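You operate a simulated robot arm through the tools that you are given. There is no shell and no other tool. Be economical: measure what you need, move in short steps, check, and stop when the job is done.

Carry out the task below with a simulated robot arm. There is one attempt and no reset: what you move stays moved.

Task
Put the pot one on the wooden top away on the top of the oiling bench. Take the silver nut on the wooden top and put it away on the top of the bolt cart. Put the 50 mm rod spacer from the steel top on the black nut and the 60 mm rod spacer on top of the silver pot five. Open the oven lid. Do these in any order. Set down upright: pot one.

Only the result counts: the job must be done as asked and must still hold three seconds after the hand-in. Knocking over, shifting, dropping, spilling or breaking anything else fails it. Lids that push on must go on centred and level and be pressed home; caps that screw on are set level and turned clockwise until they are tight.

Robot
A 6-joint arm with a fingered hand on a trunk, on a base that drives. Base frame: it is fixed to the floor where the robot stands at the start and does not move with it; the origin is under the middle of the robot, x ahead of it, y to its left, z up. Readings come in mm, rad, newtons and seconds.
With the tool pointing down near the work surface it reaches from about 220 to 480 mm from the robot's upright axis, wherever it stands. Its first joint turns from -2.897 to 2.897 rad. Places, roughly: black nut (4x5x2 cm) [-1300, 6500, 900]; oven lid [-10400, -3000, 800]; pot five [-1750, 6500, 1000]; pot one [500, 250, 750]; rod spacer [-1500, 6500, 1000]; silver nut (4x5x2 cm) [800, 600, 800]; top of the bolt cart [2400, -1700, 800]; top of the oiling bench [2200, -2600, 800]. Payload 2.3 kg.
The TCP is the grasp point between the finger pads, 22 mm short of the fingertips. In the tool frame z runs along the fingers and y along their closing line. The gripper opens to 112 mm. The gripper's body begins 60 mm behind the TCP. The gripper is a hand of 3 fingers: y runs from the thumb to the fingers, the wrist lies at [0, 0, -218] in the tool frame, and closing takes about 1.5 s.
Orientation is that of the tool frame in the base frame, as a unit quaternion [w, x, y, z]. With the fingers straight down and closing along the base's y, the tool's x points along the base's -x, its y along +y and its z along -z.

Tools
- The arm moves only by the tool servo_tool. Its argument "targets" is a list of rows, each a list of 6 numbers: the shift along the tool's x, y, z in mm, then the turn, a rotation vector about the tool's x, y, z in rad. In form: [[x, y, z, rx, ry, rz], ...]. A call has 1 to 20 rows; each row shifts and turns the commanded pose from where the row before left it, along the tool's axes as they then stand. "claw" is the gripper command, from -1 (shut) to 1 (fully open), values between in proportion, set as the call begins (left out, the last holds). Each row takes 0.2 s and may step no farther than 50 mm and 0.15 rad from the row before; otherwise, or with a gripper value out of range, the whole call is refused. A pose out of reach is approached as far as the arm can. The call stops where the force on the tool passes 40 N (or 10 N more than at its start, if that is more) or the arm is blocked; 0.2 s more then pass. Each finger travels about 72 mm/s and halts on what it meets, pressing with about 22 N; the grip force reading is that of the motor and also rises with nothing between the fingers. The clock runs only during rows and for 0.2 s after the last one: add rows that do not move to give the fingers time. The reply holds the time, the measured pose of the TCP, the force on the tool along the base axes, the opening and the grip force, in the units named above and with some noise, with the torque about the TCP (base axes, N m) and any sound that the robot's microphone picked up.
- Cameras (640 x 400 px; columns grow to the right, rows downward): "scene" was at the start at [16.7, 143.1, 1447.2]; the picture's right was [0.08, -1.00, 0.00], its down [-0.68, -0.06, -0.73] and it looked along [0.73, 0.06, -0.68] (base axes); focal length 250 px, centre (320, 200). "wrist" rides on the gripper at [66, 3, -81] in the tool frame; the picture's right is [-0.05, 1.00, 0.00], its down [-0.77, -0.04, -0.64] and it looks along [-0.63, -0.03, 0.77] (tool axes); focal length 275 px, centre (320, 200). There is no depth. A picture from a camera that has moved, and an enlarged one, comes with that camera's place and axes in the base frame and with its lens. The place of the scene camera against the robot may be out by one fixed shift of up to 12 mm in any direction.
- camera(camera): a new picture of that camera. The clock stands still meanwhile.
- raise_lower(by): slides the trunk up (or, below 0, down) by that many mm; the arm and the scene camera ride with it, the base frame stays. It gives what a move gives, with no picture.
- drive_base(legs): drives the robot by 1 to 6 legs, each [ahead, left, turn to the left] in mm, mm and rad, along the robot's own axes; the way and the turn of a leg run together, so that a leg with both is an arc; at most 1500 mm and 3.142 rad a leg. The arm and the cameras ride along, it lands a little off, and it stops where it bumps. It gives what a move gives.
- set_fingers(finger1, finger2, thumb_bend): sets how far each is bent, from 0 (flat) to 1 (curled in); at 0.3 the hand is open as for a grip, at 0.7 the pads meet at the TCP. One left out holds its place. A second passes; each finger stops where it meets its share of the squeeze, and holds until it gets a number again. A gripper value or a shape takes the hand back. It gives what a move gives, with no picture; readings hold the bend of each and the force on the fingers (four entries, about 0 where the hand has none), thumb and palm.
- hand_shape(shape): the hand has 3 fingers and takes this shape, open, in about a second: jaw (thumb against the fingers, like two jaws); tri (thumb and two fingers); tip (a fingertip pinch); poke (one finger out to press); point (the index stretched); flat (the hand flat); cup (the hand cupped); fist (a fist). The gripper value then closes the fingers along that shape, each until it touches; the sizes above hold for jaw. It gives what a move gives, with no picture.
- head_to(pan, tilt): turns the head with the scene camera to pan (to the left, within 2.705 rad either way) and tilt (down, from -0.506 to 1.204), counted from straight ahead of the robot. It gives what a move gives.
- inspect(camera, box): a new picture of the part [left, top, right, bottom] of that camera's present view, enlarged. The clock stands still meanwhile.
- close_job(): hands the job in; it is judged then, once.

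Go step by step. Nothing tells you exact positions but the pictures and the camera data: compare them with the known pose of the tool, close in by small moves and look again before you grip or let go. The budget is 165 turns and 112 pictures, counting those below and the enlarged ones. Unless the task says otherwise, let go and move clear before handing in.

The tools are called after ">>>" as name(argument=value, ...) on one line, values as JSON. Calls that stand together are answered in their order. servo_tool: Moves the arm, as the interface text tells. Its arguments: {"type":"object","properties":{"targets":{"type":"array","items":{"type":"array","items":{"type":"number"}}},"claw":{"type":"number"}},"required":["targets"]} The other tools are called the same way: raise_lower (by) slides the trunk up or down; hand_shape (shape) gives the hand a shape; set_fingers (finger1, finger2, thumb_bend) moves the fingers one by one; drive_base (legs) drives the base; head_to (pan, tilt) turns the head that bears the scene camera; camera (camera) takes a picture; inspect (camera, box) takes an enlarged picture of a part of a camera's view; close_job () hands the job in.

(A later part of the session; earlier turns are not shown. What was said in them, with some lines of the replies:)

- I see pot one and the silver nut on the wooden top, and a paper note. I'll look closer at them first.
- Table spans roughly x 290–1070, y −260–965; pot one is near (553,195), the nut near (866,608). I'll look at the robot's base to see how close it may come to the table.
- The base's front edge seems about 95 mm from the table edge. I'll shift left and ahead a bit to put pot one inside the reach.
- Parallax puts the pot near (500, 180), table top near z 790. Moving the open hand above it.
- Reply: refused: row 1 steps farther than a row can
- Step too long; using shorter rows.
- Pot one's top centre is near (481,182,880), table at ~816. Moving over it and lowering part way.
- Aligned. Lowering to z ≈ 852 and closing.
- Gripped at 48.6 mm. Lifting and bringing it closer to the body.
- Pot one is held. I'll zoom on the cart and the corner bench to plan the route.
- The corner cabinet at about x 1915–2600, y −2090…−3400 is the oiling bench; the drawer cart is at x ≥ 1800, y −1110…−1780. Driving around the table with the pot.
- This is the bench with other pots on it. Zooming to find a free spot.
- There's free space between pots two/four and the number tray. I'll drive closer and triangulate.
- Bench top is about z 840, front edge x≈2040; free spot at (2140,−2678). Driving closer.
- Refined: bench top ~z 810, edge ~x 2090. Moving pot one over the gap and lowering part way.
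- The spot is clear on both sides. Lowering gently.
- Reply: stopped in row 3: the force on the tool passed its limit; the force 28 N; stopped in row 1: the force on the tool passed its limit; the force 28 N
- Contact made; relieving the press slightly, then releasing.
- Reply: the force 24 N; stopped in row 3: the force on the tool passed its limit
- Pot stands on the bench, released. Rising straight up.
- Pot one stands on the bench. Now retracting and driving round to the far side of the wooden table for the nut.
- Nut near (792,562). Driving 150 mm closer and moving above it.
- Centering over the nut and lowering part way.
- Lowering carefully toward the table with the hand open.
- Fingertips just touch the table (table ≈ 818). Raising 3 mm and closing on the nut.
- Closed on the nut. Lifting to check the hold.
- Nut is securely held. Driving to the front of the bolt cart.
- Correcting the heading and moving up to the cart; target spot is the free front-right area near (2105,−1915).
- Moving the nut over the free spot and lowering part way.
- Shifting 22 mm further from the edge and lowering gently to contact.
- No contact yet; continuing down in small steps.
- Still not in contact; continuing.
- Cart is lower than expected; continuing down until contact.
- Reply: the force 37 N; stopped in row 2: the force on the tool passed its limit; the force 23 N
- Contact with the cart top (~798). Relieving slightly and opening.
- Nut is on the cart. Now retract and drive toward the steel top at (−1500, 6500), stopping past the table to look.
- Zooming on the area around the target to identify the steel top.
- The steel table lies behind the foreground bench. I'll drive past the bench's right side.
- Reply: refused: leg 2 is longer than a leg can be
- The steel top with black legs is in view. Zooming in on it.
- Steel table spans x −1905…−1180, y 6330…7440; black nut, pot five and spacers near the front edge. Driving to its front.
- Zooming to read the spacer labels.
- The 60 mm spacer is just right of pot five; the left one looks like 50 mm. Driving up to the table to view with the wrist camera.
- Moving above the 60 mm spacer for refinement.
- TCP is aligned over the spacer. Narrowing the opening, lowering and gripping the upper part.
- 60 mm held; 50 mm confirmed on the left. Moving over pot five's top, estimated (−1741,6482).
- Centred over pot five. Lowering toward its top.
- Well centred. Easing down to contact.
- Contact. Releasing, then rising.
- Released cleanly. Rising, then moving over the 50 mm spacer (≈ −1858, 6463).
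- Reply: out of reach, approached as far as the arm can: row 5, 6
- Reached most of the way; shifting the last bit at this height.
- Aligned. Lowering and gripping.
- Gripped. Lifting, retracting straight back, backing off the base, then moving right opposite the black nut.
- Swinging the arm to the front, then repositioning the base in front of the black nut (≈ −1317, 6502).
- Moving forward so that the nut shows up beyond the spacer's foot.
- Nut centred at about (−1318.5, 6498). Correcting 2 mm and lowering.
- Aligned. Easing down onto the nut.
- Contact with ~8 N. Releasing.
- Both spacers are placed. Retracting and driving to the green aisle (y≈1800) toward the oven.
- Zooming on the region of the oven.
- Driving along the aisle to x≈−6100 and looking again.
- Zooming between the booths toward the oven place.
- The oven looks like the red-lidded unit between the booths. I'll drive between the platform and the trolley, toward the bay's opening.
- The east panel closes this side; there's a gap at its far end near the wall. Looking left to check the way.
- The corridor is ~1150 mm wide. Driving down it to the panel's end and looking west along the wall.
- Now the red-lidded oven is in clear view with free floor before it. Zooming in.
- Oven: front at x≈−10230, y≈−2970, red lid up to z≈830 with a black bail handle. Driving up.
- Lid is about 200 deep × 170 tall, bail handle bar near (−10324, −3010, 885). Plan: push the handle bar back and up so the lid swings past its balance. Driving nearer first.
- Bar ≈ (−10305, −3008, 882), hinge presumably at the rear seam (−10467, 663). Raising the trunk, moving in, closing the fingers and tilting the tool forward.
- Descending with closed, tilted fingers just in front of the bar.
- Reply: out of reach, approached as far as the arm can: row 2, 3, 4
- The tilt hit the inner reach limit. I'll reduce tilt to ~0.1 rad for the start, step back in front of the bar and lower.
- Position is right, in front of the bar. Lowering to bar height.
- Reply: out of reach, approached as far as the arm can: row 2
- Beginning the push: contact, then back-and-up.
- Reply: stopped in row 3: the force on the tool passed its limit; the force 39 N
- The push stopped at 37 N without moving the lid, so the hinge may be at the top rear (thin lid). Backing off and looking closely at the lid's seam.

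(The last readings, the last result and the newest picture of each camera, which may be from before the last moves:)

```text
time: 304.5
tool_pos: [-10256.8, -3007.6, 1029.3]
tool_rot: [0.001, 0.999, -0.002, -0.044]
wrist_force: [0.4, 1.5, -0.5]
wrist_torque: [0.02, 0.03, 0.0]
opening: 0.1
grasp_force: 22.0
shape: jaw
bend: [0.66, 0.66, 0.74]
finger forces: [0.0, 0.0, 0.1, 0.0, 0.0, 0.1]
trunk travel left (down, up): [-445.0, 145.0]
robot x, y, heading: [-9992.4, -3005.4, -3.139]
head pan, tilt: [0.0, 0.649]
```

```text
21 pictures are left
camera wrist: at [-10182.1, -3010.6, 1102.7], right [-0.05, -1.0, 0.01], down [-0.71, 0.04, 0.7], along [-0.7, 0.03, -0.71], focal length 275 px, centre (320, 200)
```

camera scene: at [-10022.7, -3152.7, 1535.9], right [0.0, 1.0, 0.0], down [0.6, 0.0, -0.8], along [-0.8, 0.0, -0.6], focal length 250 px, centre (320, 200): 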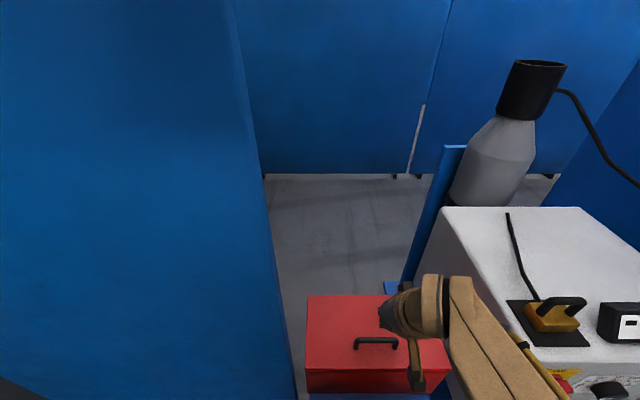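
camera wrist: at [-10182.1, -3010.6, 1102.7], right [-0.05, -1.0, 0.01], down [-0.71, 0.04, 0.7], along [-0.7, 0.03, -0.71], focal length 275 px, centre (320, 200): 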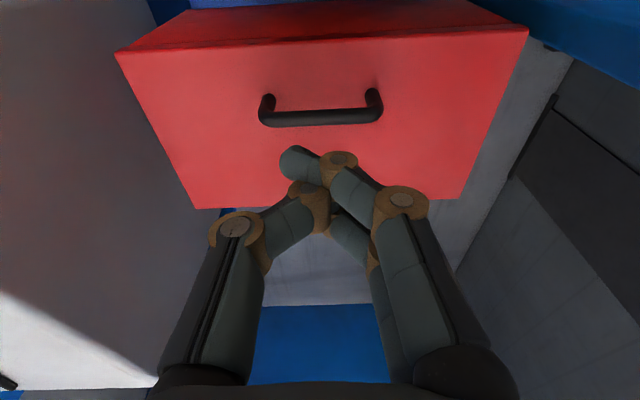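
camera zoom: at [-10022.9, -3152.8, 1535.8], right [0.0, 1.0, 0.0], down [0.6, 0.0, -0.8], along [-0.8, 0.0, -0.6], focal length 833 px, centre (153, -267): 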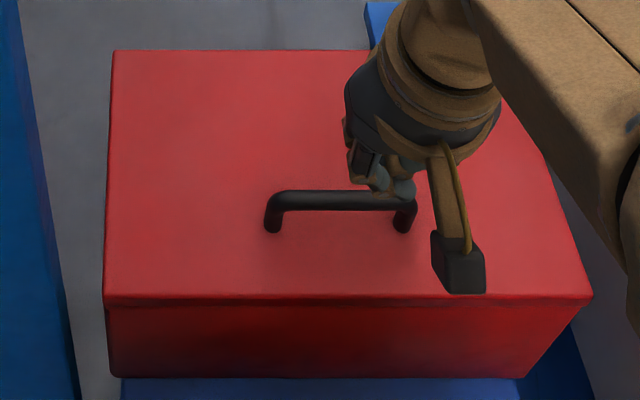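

The lid is a thin top plate with an overhang, hinged at the upper rear. I'll yaw the hand 90° so it can pinch the bar, and lift along the arc.

>>> servo_tool(targets=[[0, 0, 0, 0, 0.09, 0], [-20, 0, 0, 0, 0, 0.143], [-20, 0, 0, 0, 0, 0.143], [0, 0, 0, 0, 0, 0.143], [0, 0, 0, 0, 0, 0.143], [0, 0, 0, 0, 0, 0.143], [0, 0, 0, 0, 0, 0.143], [0, 0, 0, 0, 0, 0.143], [0, 0, 0, 0, 0, 0.143], [0, 0, 0, 0, 0, 0.143], [0, 0, 0, 0, 0, 0.143], [0, 0, 0, 0, 0, 0.141], [0, 0, 0, 0, 0, 0]], claw=0.2)

>>> camera(camera="wrist")

```text
time: 307.3
tool_pos: [-10296.4, -3004.9, 1029.6]
tool_rot: [-0.001, -0.706, 0.709, -0.003]
wrist_force: [-0.5, 0.2, 0.9]
wrist_torque: [0.0, -0.01, -0.03]
opening: 67.3
grasp_force: 0.0
shape: jaw
bend: [0.71, 0.71, 0.71]
finger forces: [0.0, 0.1, 0.0, 0.0, 0.0, 0.0]
trunk travel left (down, up): [-445.0, 145.0]
robot x, y, heading: [-9991.9, -3003.1, -3.141]
head pan, tilt: [0.0, 0.649]
```

```text
20 pictures are left
camera wrist: at [-10298.6, -3070.8, 1109.7], right [-1.0, 0.05, 0.0], down [0.04, 0.77, 0.63], along [0.04, 0.63, -0.77], focal length 275 px, centre (320, 200)
```

wrist: 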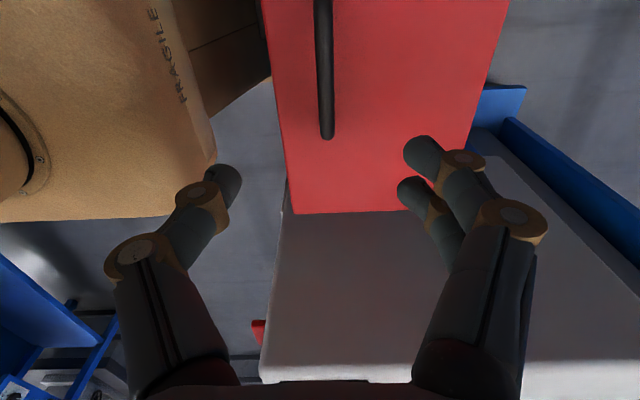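

Bar is right under the TCP in x. Lowering around it and closing.

>>> servo_tool(targets=[[0, 0, 40, 0, 0, 0], [0, 0, 40, 0, 0, 0], [5, 0, 40, 0, 0, 0], [0, 0, 24, 0, 0, 0], [0, 0, 0, 0, 0, 0]])

>>> camera(camera="wrist")

```text
time: 308.5
tool_pos: [-10295.8, -3009.9, 886.8]
tool_rot: [-0.001, -0.706, 0.709, -0.001]
wrist_force: [0.8, -0.5, -0.6]
wrist_torque: [0.04, 0.04, -0.02]
opening: 67.2
grasp_force: 0.0
shape: jaw
bend: [0.71, 0.71, 0.71]
finger forces: [0.0, 0.0, 0.1, 0.0, 0.1, 0.0]
trunk travel left (down, up): [-445.0, 145.0]
robot x, y, heading: [-9991.1, -3007.8, -3.142]
head pan, tilt: [0.0, 0.649]
```

```text
19 pictures are left
camera wrist: at [-10298.0, -3076.4, 966.3], right [-1.0, 0.05, 0.0], down [0.04, 0.77, 0.63], along [0.03, 0.63, -0.77], focal length 275 px, centre (320, 200)
```

wrist: 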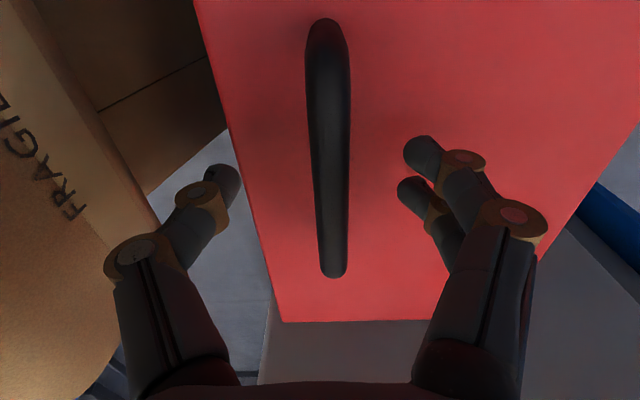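

>>> servo_tool(targets=[[0, 0, 0, 0, 0, 0], [0, 0, 0, 0, 0, 0], [0, 0, 0, 0, 0, 0], [0, 0, 0, 0, 0, 0], [0, 0, 0, 0, 0, 0], [0, 0, 0, 0, 0, 0], [0, 0, 0, 0, 0, 0]], claw=-1)

>>> servo_tool(targets=[[0, 2, -8, 0, 0, 0], [0, 3, -8, 0, 0, 0], [0, 4, -8, 0, 0, 0], [0, 0, 0, 0, 0, 0]])

>>> camera(camera="wrist")

```text
time: 310.1
tool_pos: [-10296.9, -3008.8, 887.0]
tool_rot: [-0.001, -0.706, 0.708, -0.002]
wrist_force: [0.8, 0.5, -7.0]
wrist_torque: [0.01, -0.02, 0.03]
opening: 0.0
grasp_force: 22.2
shape: jaw
bend: [0.71, 0.71, 0.73]
finger forces: [8.0, 8.0, 0.1, 0.0, 16.8, 0.0]
trunk travel left (down, up): [-445.0, 145.0]
robot x, y, heading: [-9994.0, -3006.6, -3.139]
head pan, tilt: [0.0, 0.649]
```

```text
time: 311.1
tool_pos: [-10306.9, -3008.7, 909.2]
tool_rot: [0.0, -0.706, 0.708, -0.002]
wrist_force: [-5.0, -2.8, -10.6]
wrist_torque: [0.0, -0.09, 0.01]
opening: 0.0
grasp_force: 22.1
shape: jaw
bend: [0.71, 0.71, 0.73]
finger forces: [11.3, 11.2, 0.1, 0.0, 14.4, 0.1]
trunk travel left (down, up): [-445.0, 145.0]
robot x, y, heading: [-9991.0, -3007.7, -3.14]
head pan, tilt: [0.0, 0.649]
```

```text
18 pictures are left
camera wrist: at [-10308.3, -3076.1, 988.4], right [-1.0, 0.05, 0.0], down [0.04, 0.77, 0.63], along [0.04, 0.63, -0.77], focal length 275 px, centre (320, 200)
```

wrist: 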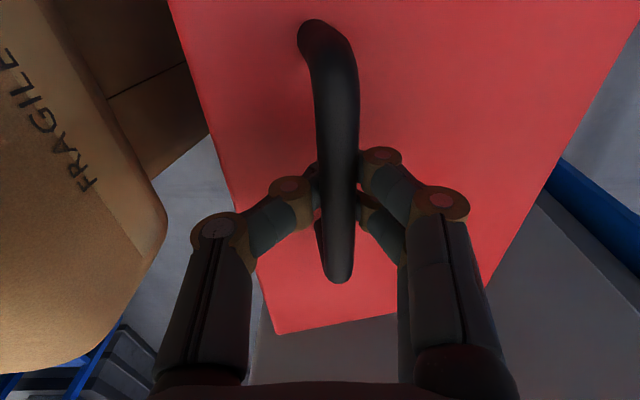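

The lid is lifting. Following the arc.

>>> servo_tool(targets=[[0, 12.8, -20.5, 0, 0, 0], [0, 15.6, -18.5, 0, 0, 0], [0, 17.9, -16.1, 0, 0, 0], [0, 20, -13.5, 0, 0, 0], [0, 0, 0, 0, 0, 0]])

>>> camera(camera="wrist")

```text
time: 312.1
tool_pos: [-10374.4, -3010.6, 971.5]
tool_rot: [0.004, -0.706, 0.708, -0.006]
wrist_force: [-12.3, -2.6, -38.6]
wrist_torque: [-0.04, -0.55, 0.06]
opening: 0.0
grasp_force: 21.6
shape: jaw
bend: [0.67, 0.67, 0.73]
finger forces: [20.8, 20.9, 0.1, 0.0, 12.7, 0.0]
trunk travel left (down, up): [-445.0, 145.0]
robot x, y, heading: [-9990.4, -3006.7, -3.138]
head pan, tilt: [0.0, 0.649]
stopped in row 5: the force on the tool passed its limit (the readings are from after the stop); the commanded pose is now the measured one
```

```text
17 pictures are left
camera wrist: at [-10377.1, -3076.0, 1051.9], right [-1.0, 0.05, -0.01], down [0.03, 0.77, 0.63], along [0.04, 0.63, -0.77], focal length 275 px, centre (320, 200)
```

wrist: 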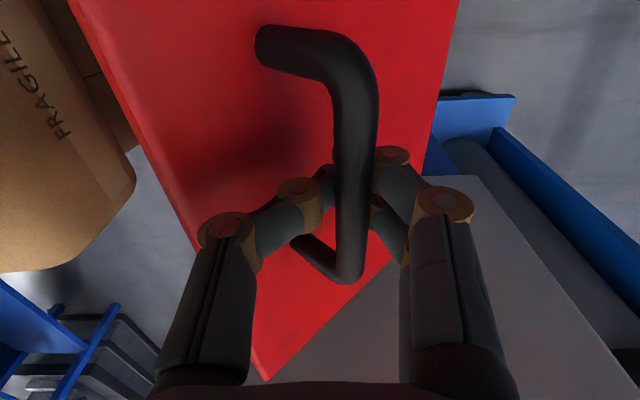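

Lid about 40° open; the arc is slightly tighter than assumed (hinge ≈ −10447, 822). Relaxing 3 mm and continuing with growing tilt.

>>> servo_tool(targets=[[0, 0, 3, 0, 0, 0], [0, 21, -8.0, -0.1, 0, 0], [0, 22.3, -2.7, -0.1, 0, 0], [0, 22.4, 2.5, -0.1, 0, 0], [0, 0, 0, 0, 0, 0]])

>>> camera(camera="wrist")

>>> camera(camera="scene")

```text
time: 313.0
tool_pos: [-10411.6, -3009.2, 979.4]
tool_rot: [-0.058, -0.703, 0.707, 0.055]
wrist_force: [-3.8, -2.4, -42.8]
wrist_torque: [-0.02, -0.55, 0.06]
opening: 0.2
grasp_force: 22.0
shape: jaw
bend: [0.69, 0.69, 0.73]
finger forces: [19.8, 19.9, 0.0, 0.0, 17.5, 0.0]
trunk travel left (down, up): [-445.0, 145.0]
robot x, y, heading: [-9987.6, -3007.0, -3.141]
head pan, tilt: [0.0, 0.649]
stopped in row 4: the force on the tool passed its limit (the readings are from after the stop); the commanded pose is now the measured one
```

```text
16 pictures are left
camera wrist: at [-10399.6, -3075.8, 1058.5], right [-0.99, 0.05, 0.16], down [0.14, 0.77, 0.62], along [-0.09, 0.63, -0.77], focal length 275 px, centre (320, 200)
```

wrist: 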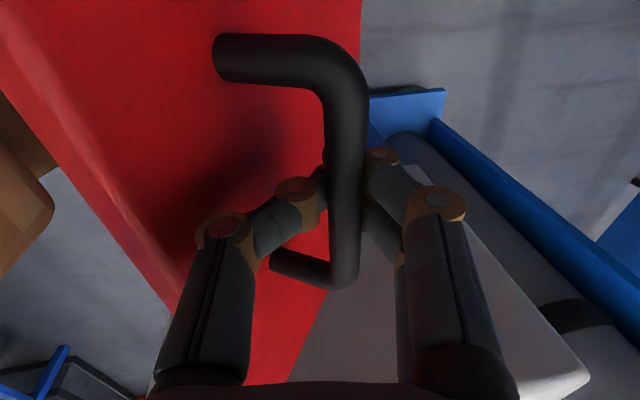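

```text
15 pictures are left
camera scene: at [-10029.1, -3153.6, 1535.5], right [0.0, 1.0, 0.0], down [0.61, 0.0, -0.79], along [-0.79, 0.0, -0.61], focal length 250 px, centre (320, 200)
```

scene: 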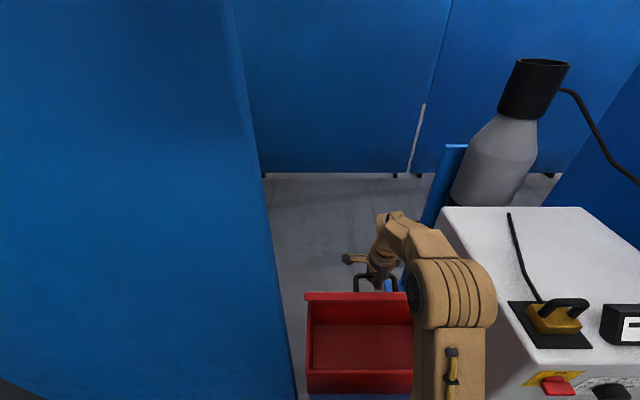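

Lid at ~60°. Relaxing the upward pull and continuing back and slightly down.

>>> servo_tool(targets=[[0, -0.8, 5, 0, 0, 0], [0, 17.8, 2.9, -0.07, 0, 0], [0, 18.5, 6.4, -0.07, 0, 0], [0, 16.8, 9.9, 0, 0, 0], [0, 0, 0, 0, 0, 0]])

>>> camera(camera="scene")

```text
time: 314.2
tool_pos: [-10463.4, -3007.9, 973.6]
tool_rot: [-0.114, -0.696, 0.7, 0.109]
wrist_force: [3.8, -0.5, 7.9]
wrist_torque: [0.0, -0.53, 0.0]
opening: 0.0
grasp_force: 21.7
shape: jaw
bend: [0.72, 0.72, 0.75]
finger forces: [0.0, 0.0, 0.0, 0.0, 28.3, 0.0]
trunk travel left (down, up): [-445.0, 145.0]
robot x, y, heading: [-9990.9, -3009.9, -3.143]
head pan, tilt: [0.0, 0.649]
```

```text
14 pictures are left
camera scene: at [-10019.6, -3152.9, 1536.0], right [0.0, 1.0, 0.0], down [0.6, 0.0, -0.8], along [-0.8, 0.0, -0.6], focal length 250 px, centre (320, 200)
```

scene: 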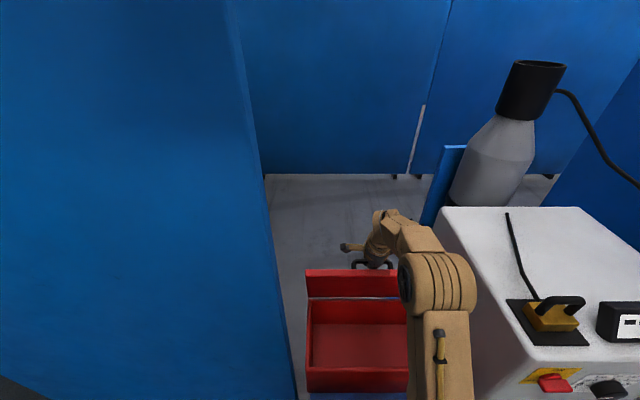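

Lid ~80° open, thumb is pushing the bar. Continuing back two more steps.

>>> servo_tool(targets=[[0, 15.9, 8, 0, 0, 0], [0, 15.5, 10, 0, 0, 0], [0, 0, 0, 0, 0, 0]])

>>> camera(camera="scene")

>>> camera(camera="wrist")

```text
time: 315.0
tool_pos: [-10497.4, -3009.8, 966.5]
tool_rot: [-0.113, -0.697, 0.7, 0.109]
wrist_force: [5.2, -1.4, 12.4]
wrist_torque: [0.0, -1.35, -0.02]
opening: 0.0
grasp_force: 21.7
shape: jaw
bend: [0.72, 0.72, 0.75]
finger forces: [0.1, 0.0, 0.0, 0.0, 18.2, 15.2]
trunk travel left (down, up): [-445.0, 145.0]
robot x, y, heading: [-9990.8, -3006.9, -3.146]
head pan, tilt: [0.0, 0.649]
```

```text
13 pictures are left
camera scene: at [-10019.4, -3153.0, 1536.1], right [0.0, 1.0, 0.0], down [0.6, 0.0, -0.8], along [-0.8, 0.0, -0.6], focal length 250 px, centre (320, 200)
```

scene: 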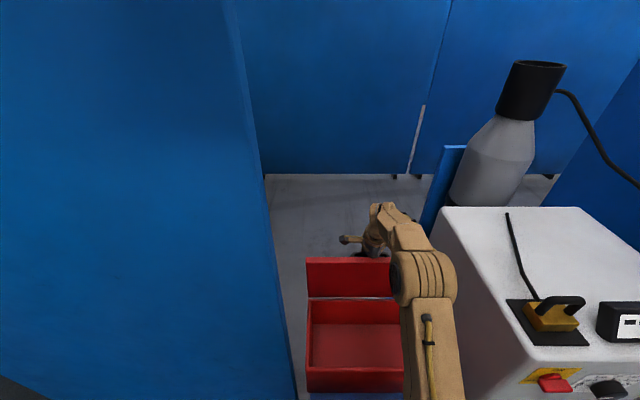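

```text
12 pictures are left
camera wrist: at [-10474.8, -3075.7, 1043.3], right [-0.95, 0.05, 0.31], down [0.23, 0.77, 0.59], along [-0.21, 0.63, -0.75], focal length 275 px, centre (320, 200)
```

wrist: 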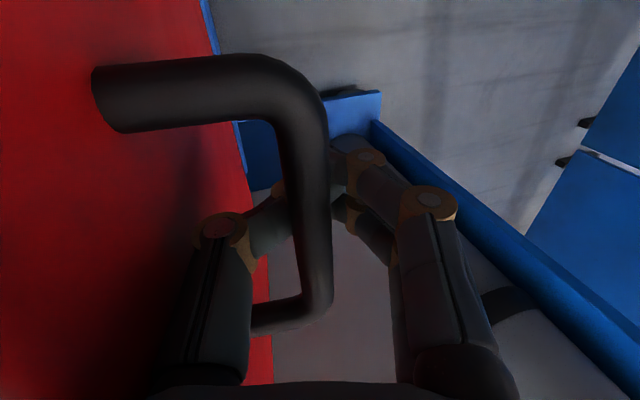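

Lid ≈ 90°. A little further, to get past the vertical.

>>> servo_tool(targets=[[0, 12, 9, 0, 0, 0], [0, 12, 9, 0, 0, 0], [0, 0, 0, 0, 0, 0]])

>>> camera(camera="scene")

```text
time: 315.5
tool_pos: [-10515.6, -3009.8, 965.2]
tool_rot: [-0.115, -0.696, 0.7, 0.111]
wrist_force: [9.7, 1.0, 30.1]
wrist_torque: [0.03, -3.54, 0.05]
opening: 0.2
grasp_force: 22.1
shape: jaw
bend: [0.72, 0.72, 0.74]
finger forces: [0.0, 0.0, 0.0, 0.1, 30.9, 46.2]
trunk travel left (down, up): [-445.0, 145.0]
robot x, y, heading: [-9992.4, -3009.3, -3.142]
head pan, tilt: [0.0, 0.649]
stopped in row 2: the force on the tool passed its limit (the readings are from after the stop); the commanded pose is now the measured one
```

```text
11 pictures are left
camera scene: at [-10016.2, -3152.6, 1536.3], right [0.0, 1.0, 0.0], down [0.6, 0.0, -0.8], along [-0.8, 0.0, -0.6], focal length 250 px, centre (320, 200)
```

scene: 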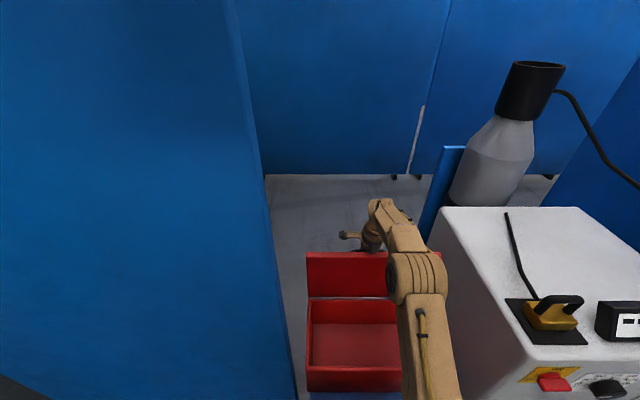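

Lid is just past vertical. Opening the two fingers only (thumb held), then withdrawing straight up.

>>> set_fingers(finger1=0.35, finger2=0.35)

>>> camera(camera="wrist")

```text
time: 316.5
tool_pos: [-10514.1, -3009.6, 964.5]
tool_rot: [-0.116, -0.696, 0.699, 0.112]
wrist_force: [7.1, 0.8, 42.0]
wrist_torque: [0.02, -3.81, 0.06]
opening: 43.2
grasp_force: 35.0
shape: fingers
bend: [0.35, 0.35, 0.75]
finger forces: [0.1, 0.0, 0.1, 0.0, 23.2, 46.4]
trunk travel left (down, up): [-445.0, 145.0]
robot x, y, heading: [-9993.6, -3007.3, -3.136]
head pan, tilt: [0.0, 0.649]
```

```text
10 pictures are left
camera wrist: at [-10490.3, -3075.7, 1041.4], right [-0.95, 0.05, 0.32], down [0.24, 0.77, 0.59], along [-0.22, 0.63, -0.74], focal length 275 px, centre (320, 200)
```

wrist: 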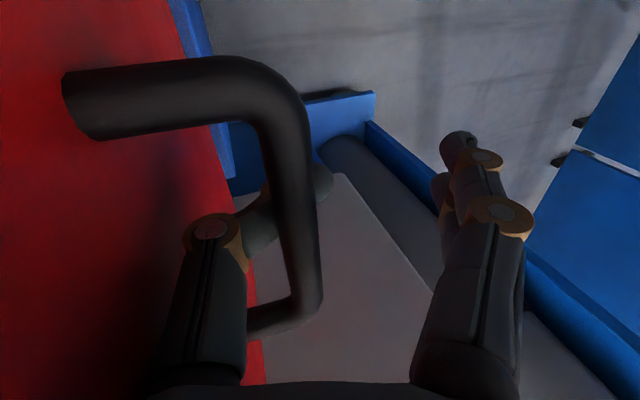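

The thumb tip curls under the bar, so I straighten it slightly before withdrawing.

>>> set_fingers(thumb_bend=0.58)

>>> camera(camera="wrist")

```text
time: 317.5
tool_pos: [-10518.9, -3010.2, 961.0]
tool_rot: [-0.114, -0.697, 0.7, 0.109]
wrist_force: [0.2, 0.3, 0.6]
wrist_torque: [-0.04, 0.01, -0.01]
opening: 66.1
grasp_force: 0.1
shape: fingers
bend: [0.35, 0.35, 0.57]
finger forces: [0.1, 0.1, 0.0, 0.1, 0.0, 0.1]
trunk travel left (down, up): [-445.0, 145.0]
robot x, y, heading: [-9994.4, -3006.4, -3.144]
head pan, tilt: [0.0, 0.649]
```

```text
9 pictures are left
camera wrist: at [-10495.7, -3075.9, 1037.6], right [-0.95, 0.05, 0.31], down [0.24, 0.77, 0.59], along [-0.21, 0.63, -0.75], focal length 275 px, centre (320, 200)
```

wrist: 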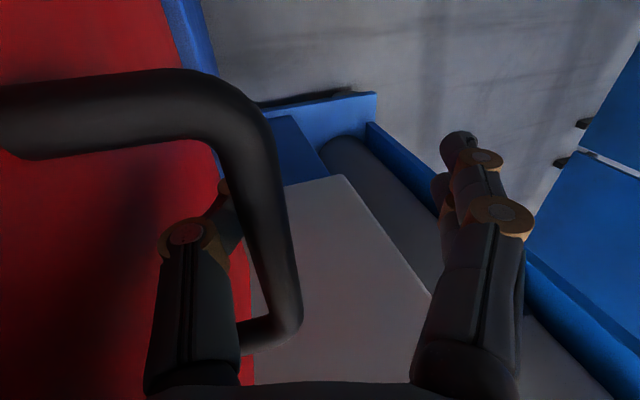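

No contact forces now and the lid stays by itself. Withdrawing straight up.

>>> servo_tool(targets=[[0, 4.7, -14.2, 0, 0, 0], [0, 6.3, -19, 0, 0, 0], [0, 7.9, -23.7, 0, 0, 0], [0, 0, 0, 0, 0, 0]])

>>> camera(camera="scene")

```text
time: 318.5
tool_pos: [-10520.7, -3009.8, 1020.6]
tool_rot: [-0.113, -0.697, 0.7, 0.11]
wrist_force: [-0.7, -0.9, 0.9]
wrist_torque: [0.01, -0.03, 0.01]
opening: 66.1
grasp_force: 1.1
shape: fingers
bend: [0.35, 0.35, 0.57]
finger forces: [0.0, 0.1, 0.0, 0.0, 1.4, 0.0]
trunk travel left (down, up): [-445.0, 145.0]
robot x, y, heading: [-9990.6, -3006.0, -3.139]
head pan, tilt: [0.0, 0.649]
```

```text
8 pictures are left
camera scene: at [-10022.7, -3152.9, 1535.9], right [0.0, 1.0, 0.0], down [0.6, 0.0, -0.8], along [-0.8, 0.0, -0.6], focal length 250 px, centre (320, 200)
```

scene: 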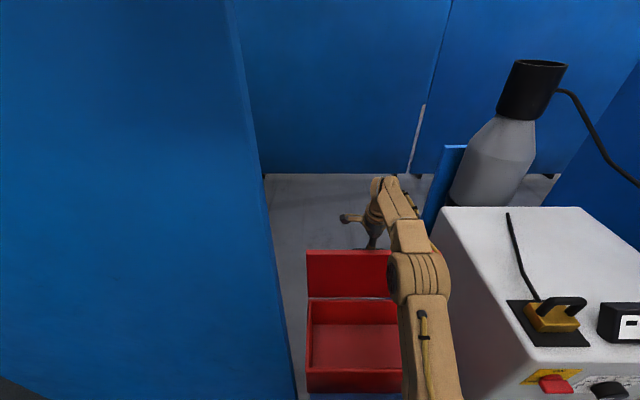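

Lid stands open. Using the trunk to lift the hand clear vertically, then retracting.

>>> raise_lower(by=110)

>>> servo_tool(targets=[[0, -40, 0, 0, 0, 0], [0, -45, 0, 0, 0, 0], [0, -45, 0, 0, 0, 0], [0, -45, 0, 0, 0, 0], [0, 0, 0, 0, 0, 0]])

>>> camera(camera="scene")

```text
time: 319.9
tool_pos: [-10522.0, -3009.3, 1129.4]
tool_rot: [-0.114, -0.697, 0.7, 0.11]
wrist_force: [0.4, -0.3, -0.4]
wrist_torque: [0.0, -0.01, -0.02]
opening: 65.7
grasp_force: 0.2
shape: fingers
bend: [0.35, 0.35, 0.57]
finger forces: [0.0, 0.1, 0.1, 0.0, 0.0, 0.0]
trunk travel left (down, up): [-555.0, 35.0]
robot x, y, heading: [-9991.3, -3006.2, -3.14]
head pan, tilt: [0.0, 0.649]
```

```text
time: 321.1
tool_pos: [-10354.0, -3011.5, 1073.7]
tool_rot: [-0.113, -0.697, 0.7, 0.11]
wrist_force: [-0.3, -0.4, 0.0]
wrist_torque: [-0.02, -0.02, -0.01]
opening: 66.0
grasp_force: 0.0
shape: fingers
bend: [0.35, 0.35, 0.57]
finger forces: [0.1, 0.0, 0.0, 0.0, 0.0, 0.0]
trunk travel left (down, up): [-555.0, 35.0]
robot x, y, heading: [-9989.0, -3005.4, -3.139]
head pan, tilt: [0.0, 0.649]
```

```text
7 pictures are left
camera scene: at [-10023.3, -3152.9, 1645.8], right [0.0, 1.0, 0.0], down [0.6, 0.0, -0.8], along [-0.8, 0.0, -0.6], focal length 250 px, centre (320, 200)
```

scene: 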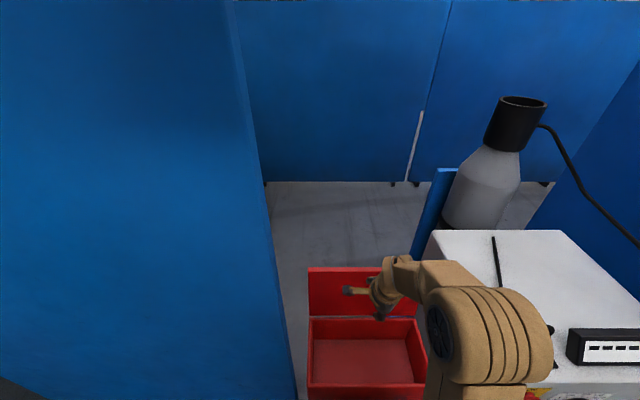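

Lid is open past vertical. For margin I'll nudge its inner face back a little further with the closed hand, force-limited.

>>> servo_tool(targets=[[0, -15.8, 47.5, 0, 0, 0], [0, 0, 0, 0, 0, 0], [0, 0, 0, 0, 0, 0], [0, 0, 0, 0, 0, 0], [0, 0, 0, 0, 0, 0], [0, 28.5, 9.5, 0, 0, 0], [0, 19, 6.3, 0, 0, 0], [0, 19, 6.3, 0, 0, 0], [0, 14, 4.7, 0, 0, 0], [0, 0, 0, 0, 0, 0]], claw=-1)

>>> camera(camera="scene")

```text
time: 323.3
tool_pos: [-10439.1, -3010.0, 1022.2]
tool_rot: [-0.113, -0.696, 0.701, 0.11]
wrist_force: [-0.4, -0.3, 0.8]
wrist_torque: [0.02, 0.0, -0.01]
opening: 0.1
grasp_force: 22.1
shape: jaw
bend: [0.67, 0.67, 0.66]
finger forces: [0.1, 0.1, 0.1, 0.1, 0.1, 0.0]
trunk travel left (down, up): [-555.0, 35.0]
robot x, y, heading: [-9993.1, -3009.1, -3.139]
head pan, tilt: [0.0, 0.649]
```

```text
6 pictures are left
camera scene: at [-10022.3, -3152.9, 1645.9], right [0.0, 1.0, 0.0], down [0.6, 0.0, -0.8], along [-0.8, 0.0, -0.6], focal length 250 px, centre (320, 200)
```

scene: 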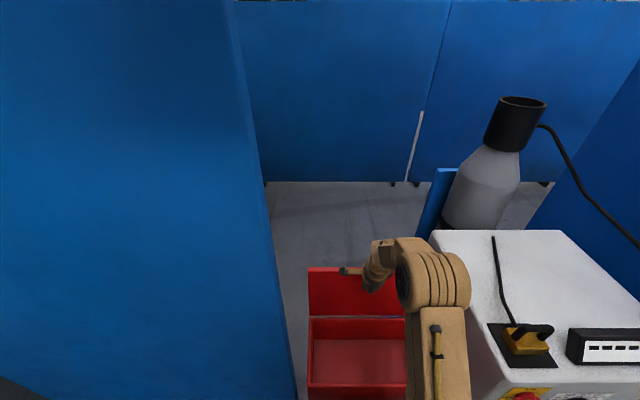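

>>> servo_tool(targets=[[0, 14, 4.7, 0, 0, 0], [0, 14, 4.7, 0, 0, 0], [0, 9.5, 3.2, 0, 0, 0], [0, 0, 0, 0, 0, 0]])

```text
time: 324.3
tool_pos: [-10472.1, -3010.5, 1027.2]
tool_rot: [-0.115, -0.696, 0.7, 0.11]
wrist_force: [24.4, 1.0, 4.9]
wrist_torque: [0.01, -0.23, -0.04]
opening: 0.0
grasp_force: 22.2
shape: jaw
bend: [0.67, 0.67, 0.67]
finger forces: [0.0, 0.0, 0.0, 0.0, 36.3, 0.1]
trunk travel left (down, up): [-555.0, 35.0]
robot x, y, heading: [-9989.8, -3006.4, -3.142]
head pan, tilt: [0.0, 0.649]
```

The lid is against its stop (24 N). Backing the hand and robot away and checking.

>>> servo_tool(targets=[[0, -28.5, -9.5, 0, 0, 0], [0, -28.5, -9.5, 0, 0, 0], [0, -20, -40, 0, 0, 0], [0, 0, -45, 0, 0, 0], [0, -28.5, -9.5, 0, 0, 0], [0, 0, 0, 0, 0, 0]])

>>> drive_base(legs=[[-350, 0, 0]])

>>> camera(camera="scene")

```text
time: 325.7
tool_pos: [-10343.4, -3008.3, 1100.1]
tool_rot: [-0.113, -0.696, 0.7, 0.11]
wrist_force: [0.4, 0.6, 0.0]
wrist_torque: [0.03, 0.04, -0.01]
opening: 0.0
grasp_force: 22.2
shape: jaw
bend: [0.67, 0.67, 0.74]
finger forces: [0.0, 0.1, 0.0, 0.0, 0.1, 0.1]
trunk travel left (down, up): [-555.0, 35.0]
robot x, y, heading: [-9991.0, -3009.1, -3.142]
head pan, tilt: [0.0, 0.649]
```

```text
time: 327.9
tool_pos: [-9994.4, -3006.9, 1100.4]
tool_rot: [-0.114, -0.696, 0.7, 0.11]
wrist_force: [1.0, 0.1, 0.1]
wrist_torque: [-0.02, 0.02, -0.01]
opening: 0.0
grasp_force: 22.1
shape: jaw
bend: [0.67, 0.67, 0.74]
finger forces: [0.1, 0.0, 0.0, 0.0, 0.0, 0.0]
trunk travel left (down, up): [-555.0, 35.0]
robot x, y, heading: [-9642.4, -3009.2, 3.143]
head pan, tilt: [0.0, 0.649]
```

```text
5 pictures are left
camera scene: at [-9674.0, -3152.8, 1645.9], right [0.0, 1.0, 0.0], down [0.6, 0.0, -0.8], along [-0.8, 0.0, -0.6], focal length 250 px, centre (320, 200)
```

scene: 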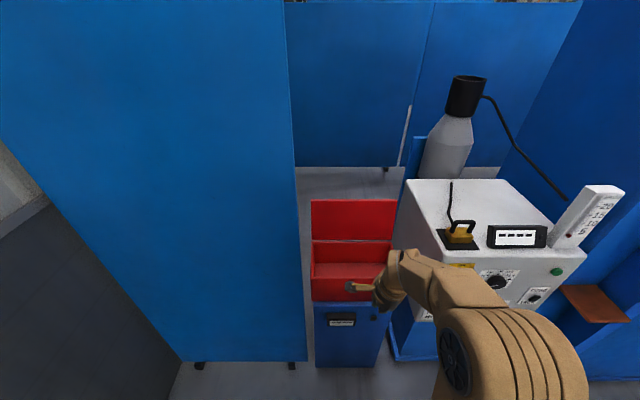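

The oven lid stands open and the hand is clear. Pot one, the silver nut and both spacers are all placed, so I'm handing in.

>>> close_job()

```text
The job is handed in.
```

The job is handed in, with all five parts done as far as the pictures show:
- **Pot one:** upright on the oiling bench.
- **Silver nut:** on the bolt cart.
- **50 mm spacer:** on the black nut.
- **60 mm spacer:** on pot five.
- **Oven lid:** open against its stop.
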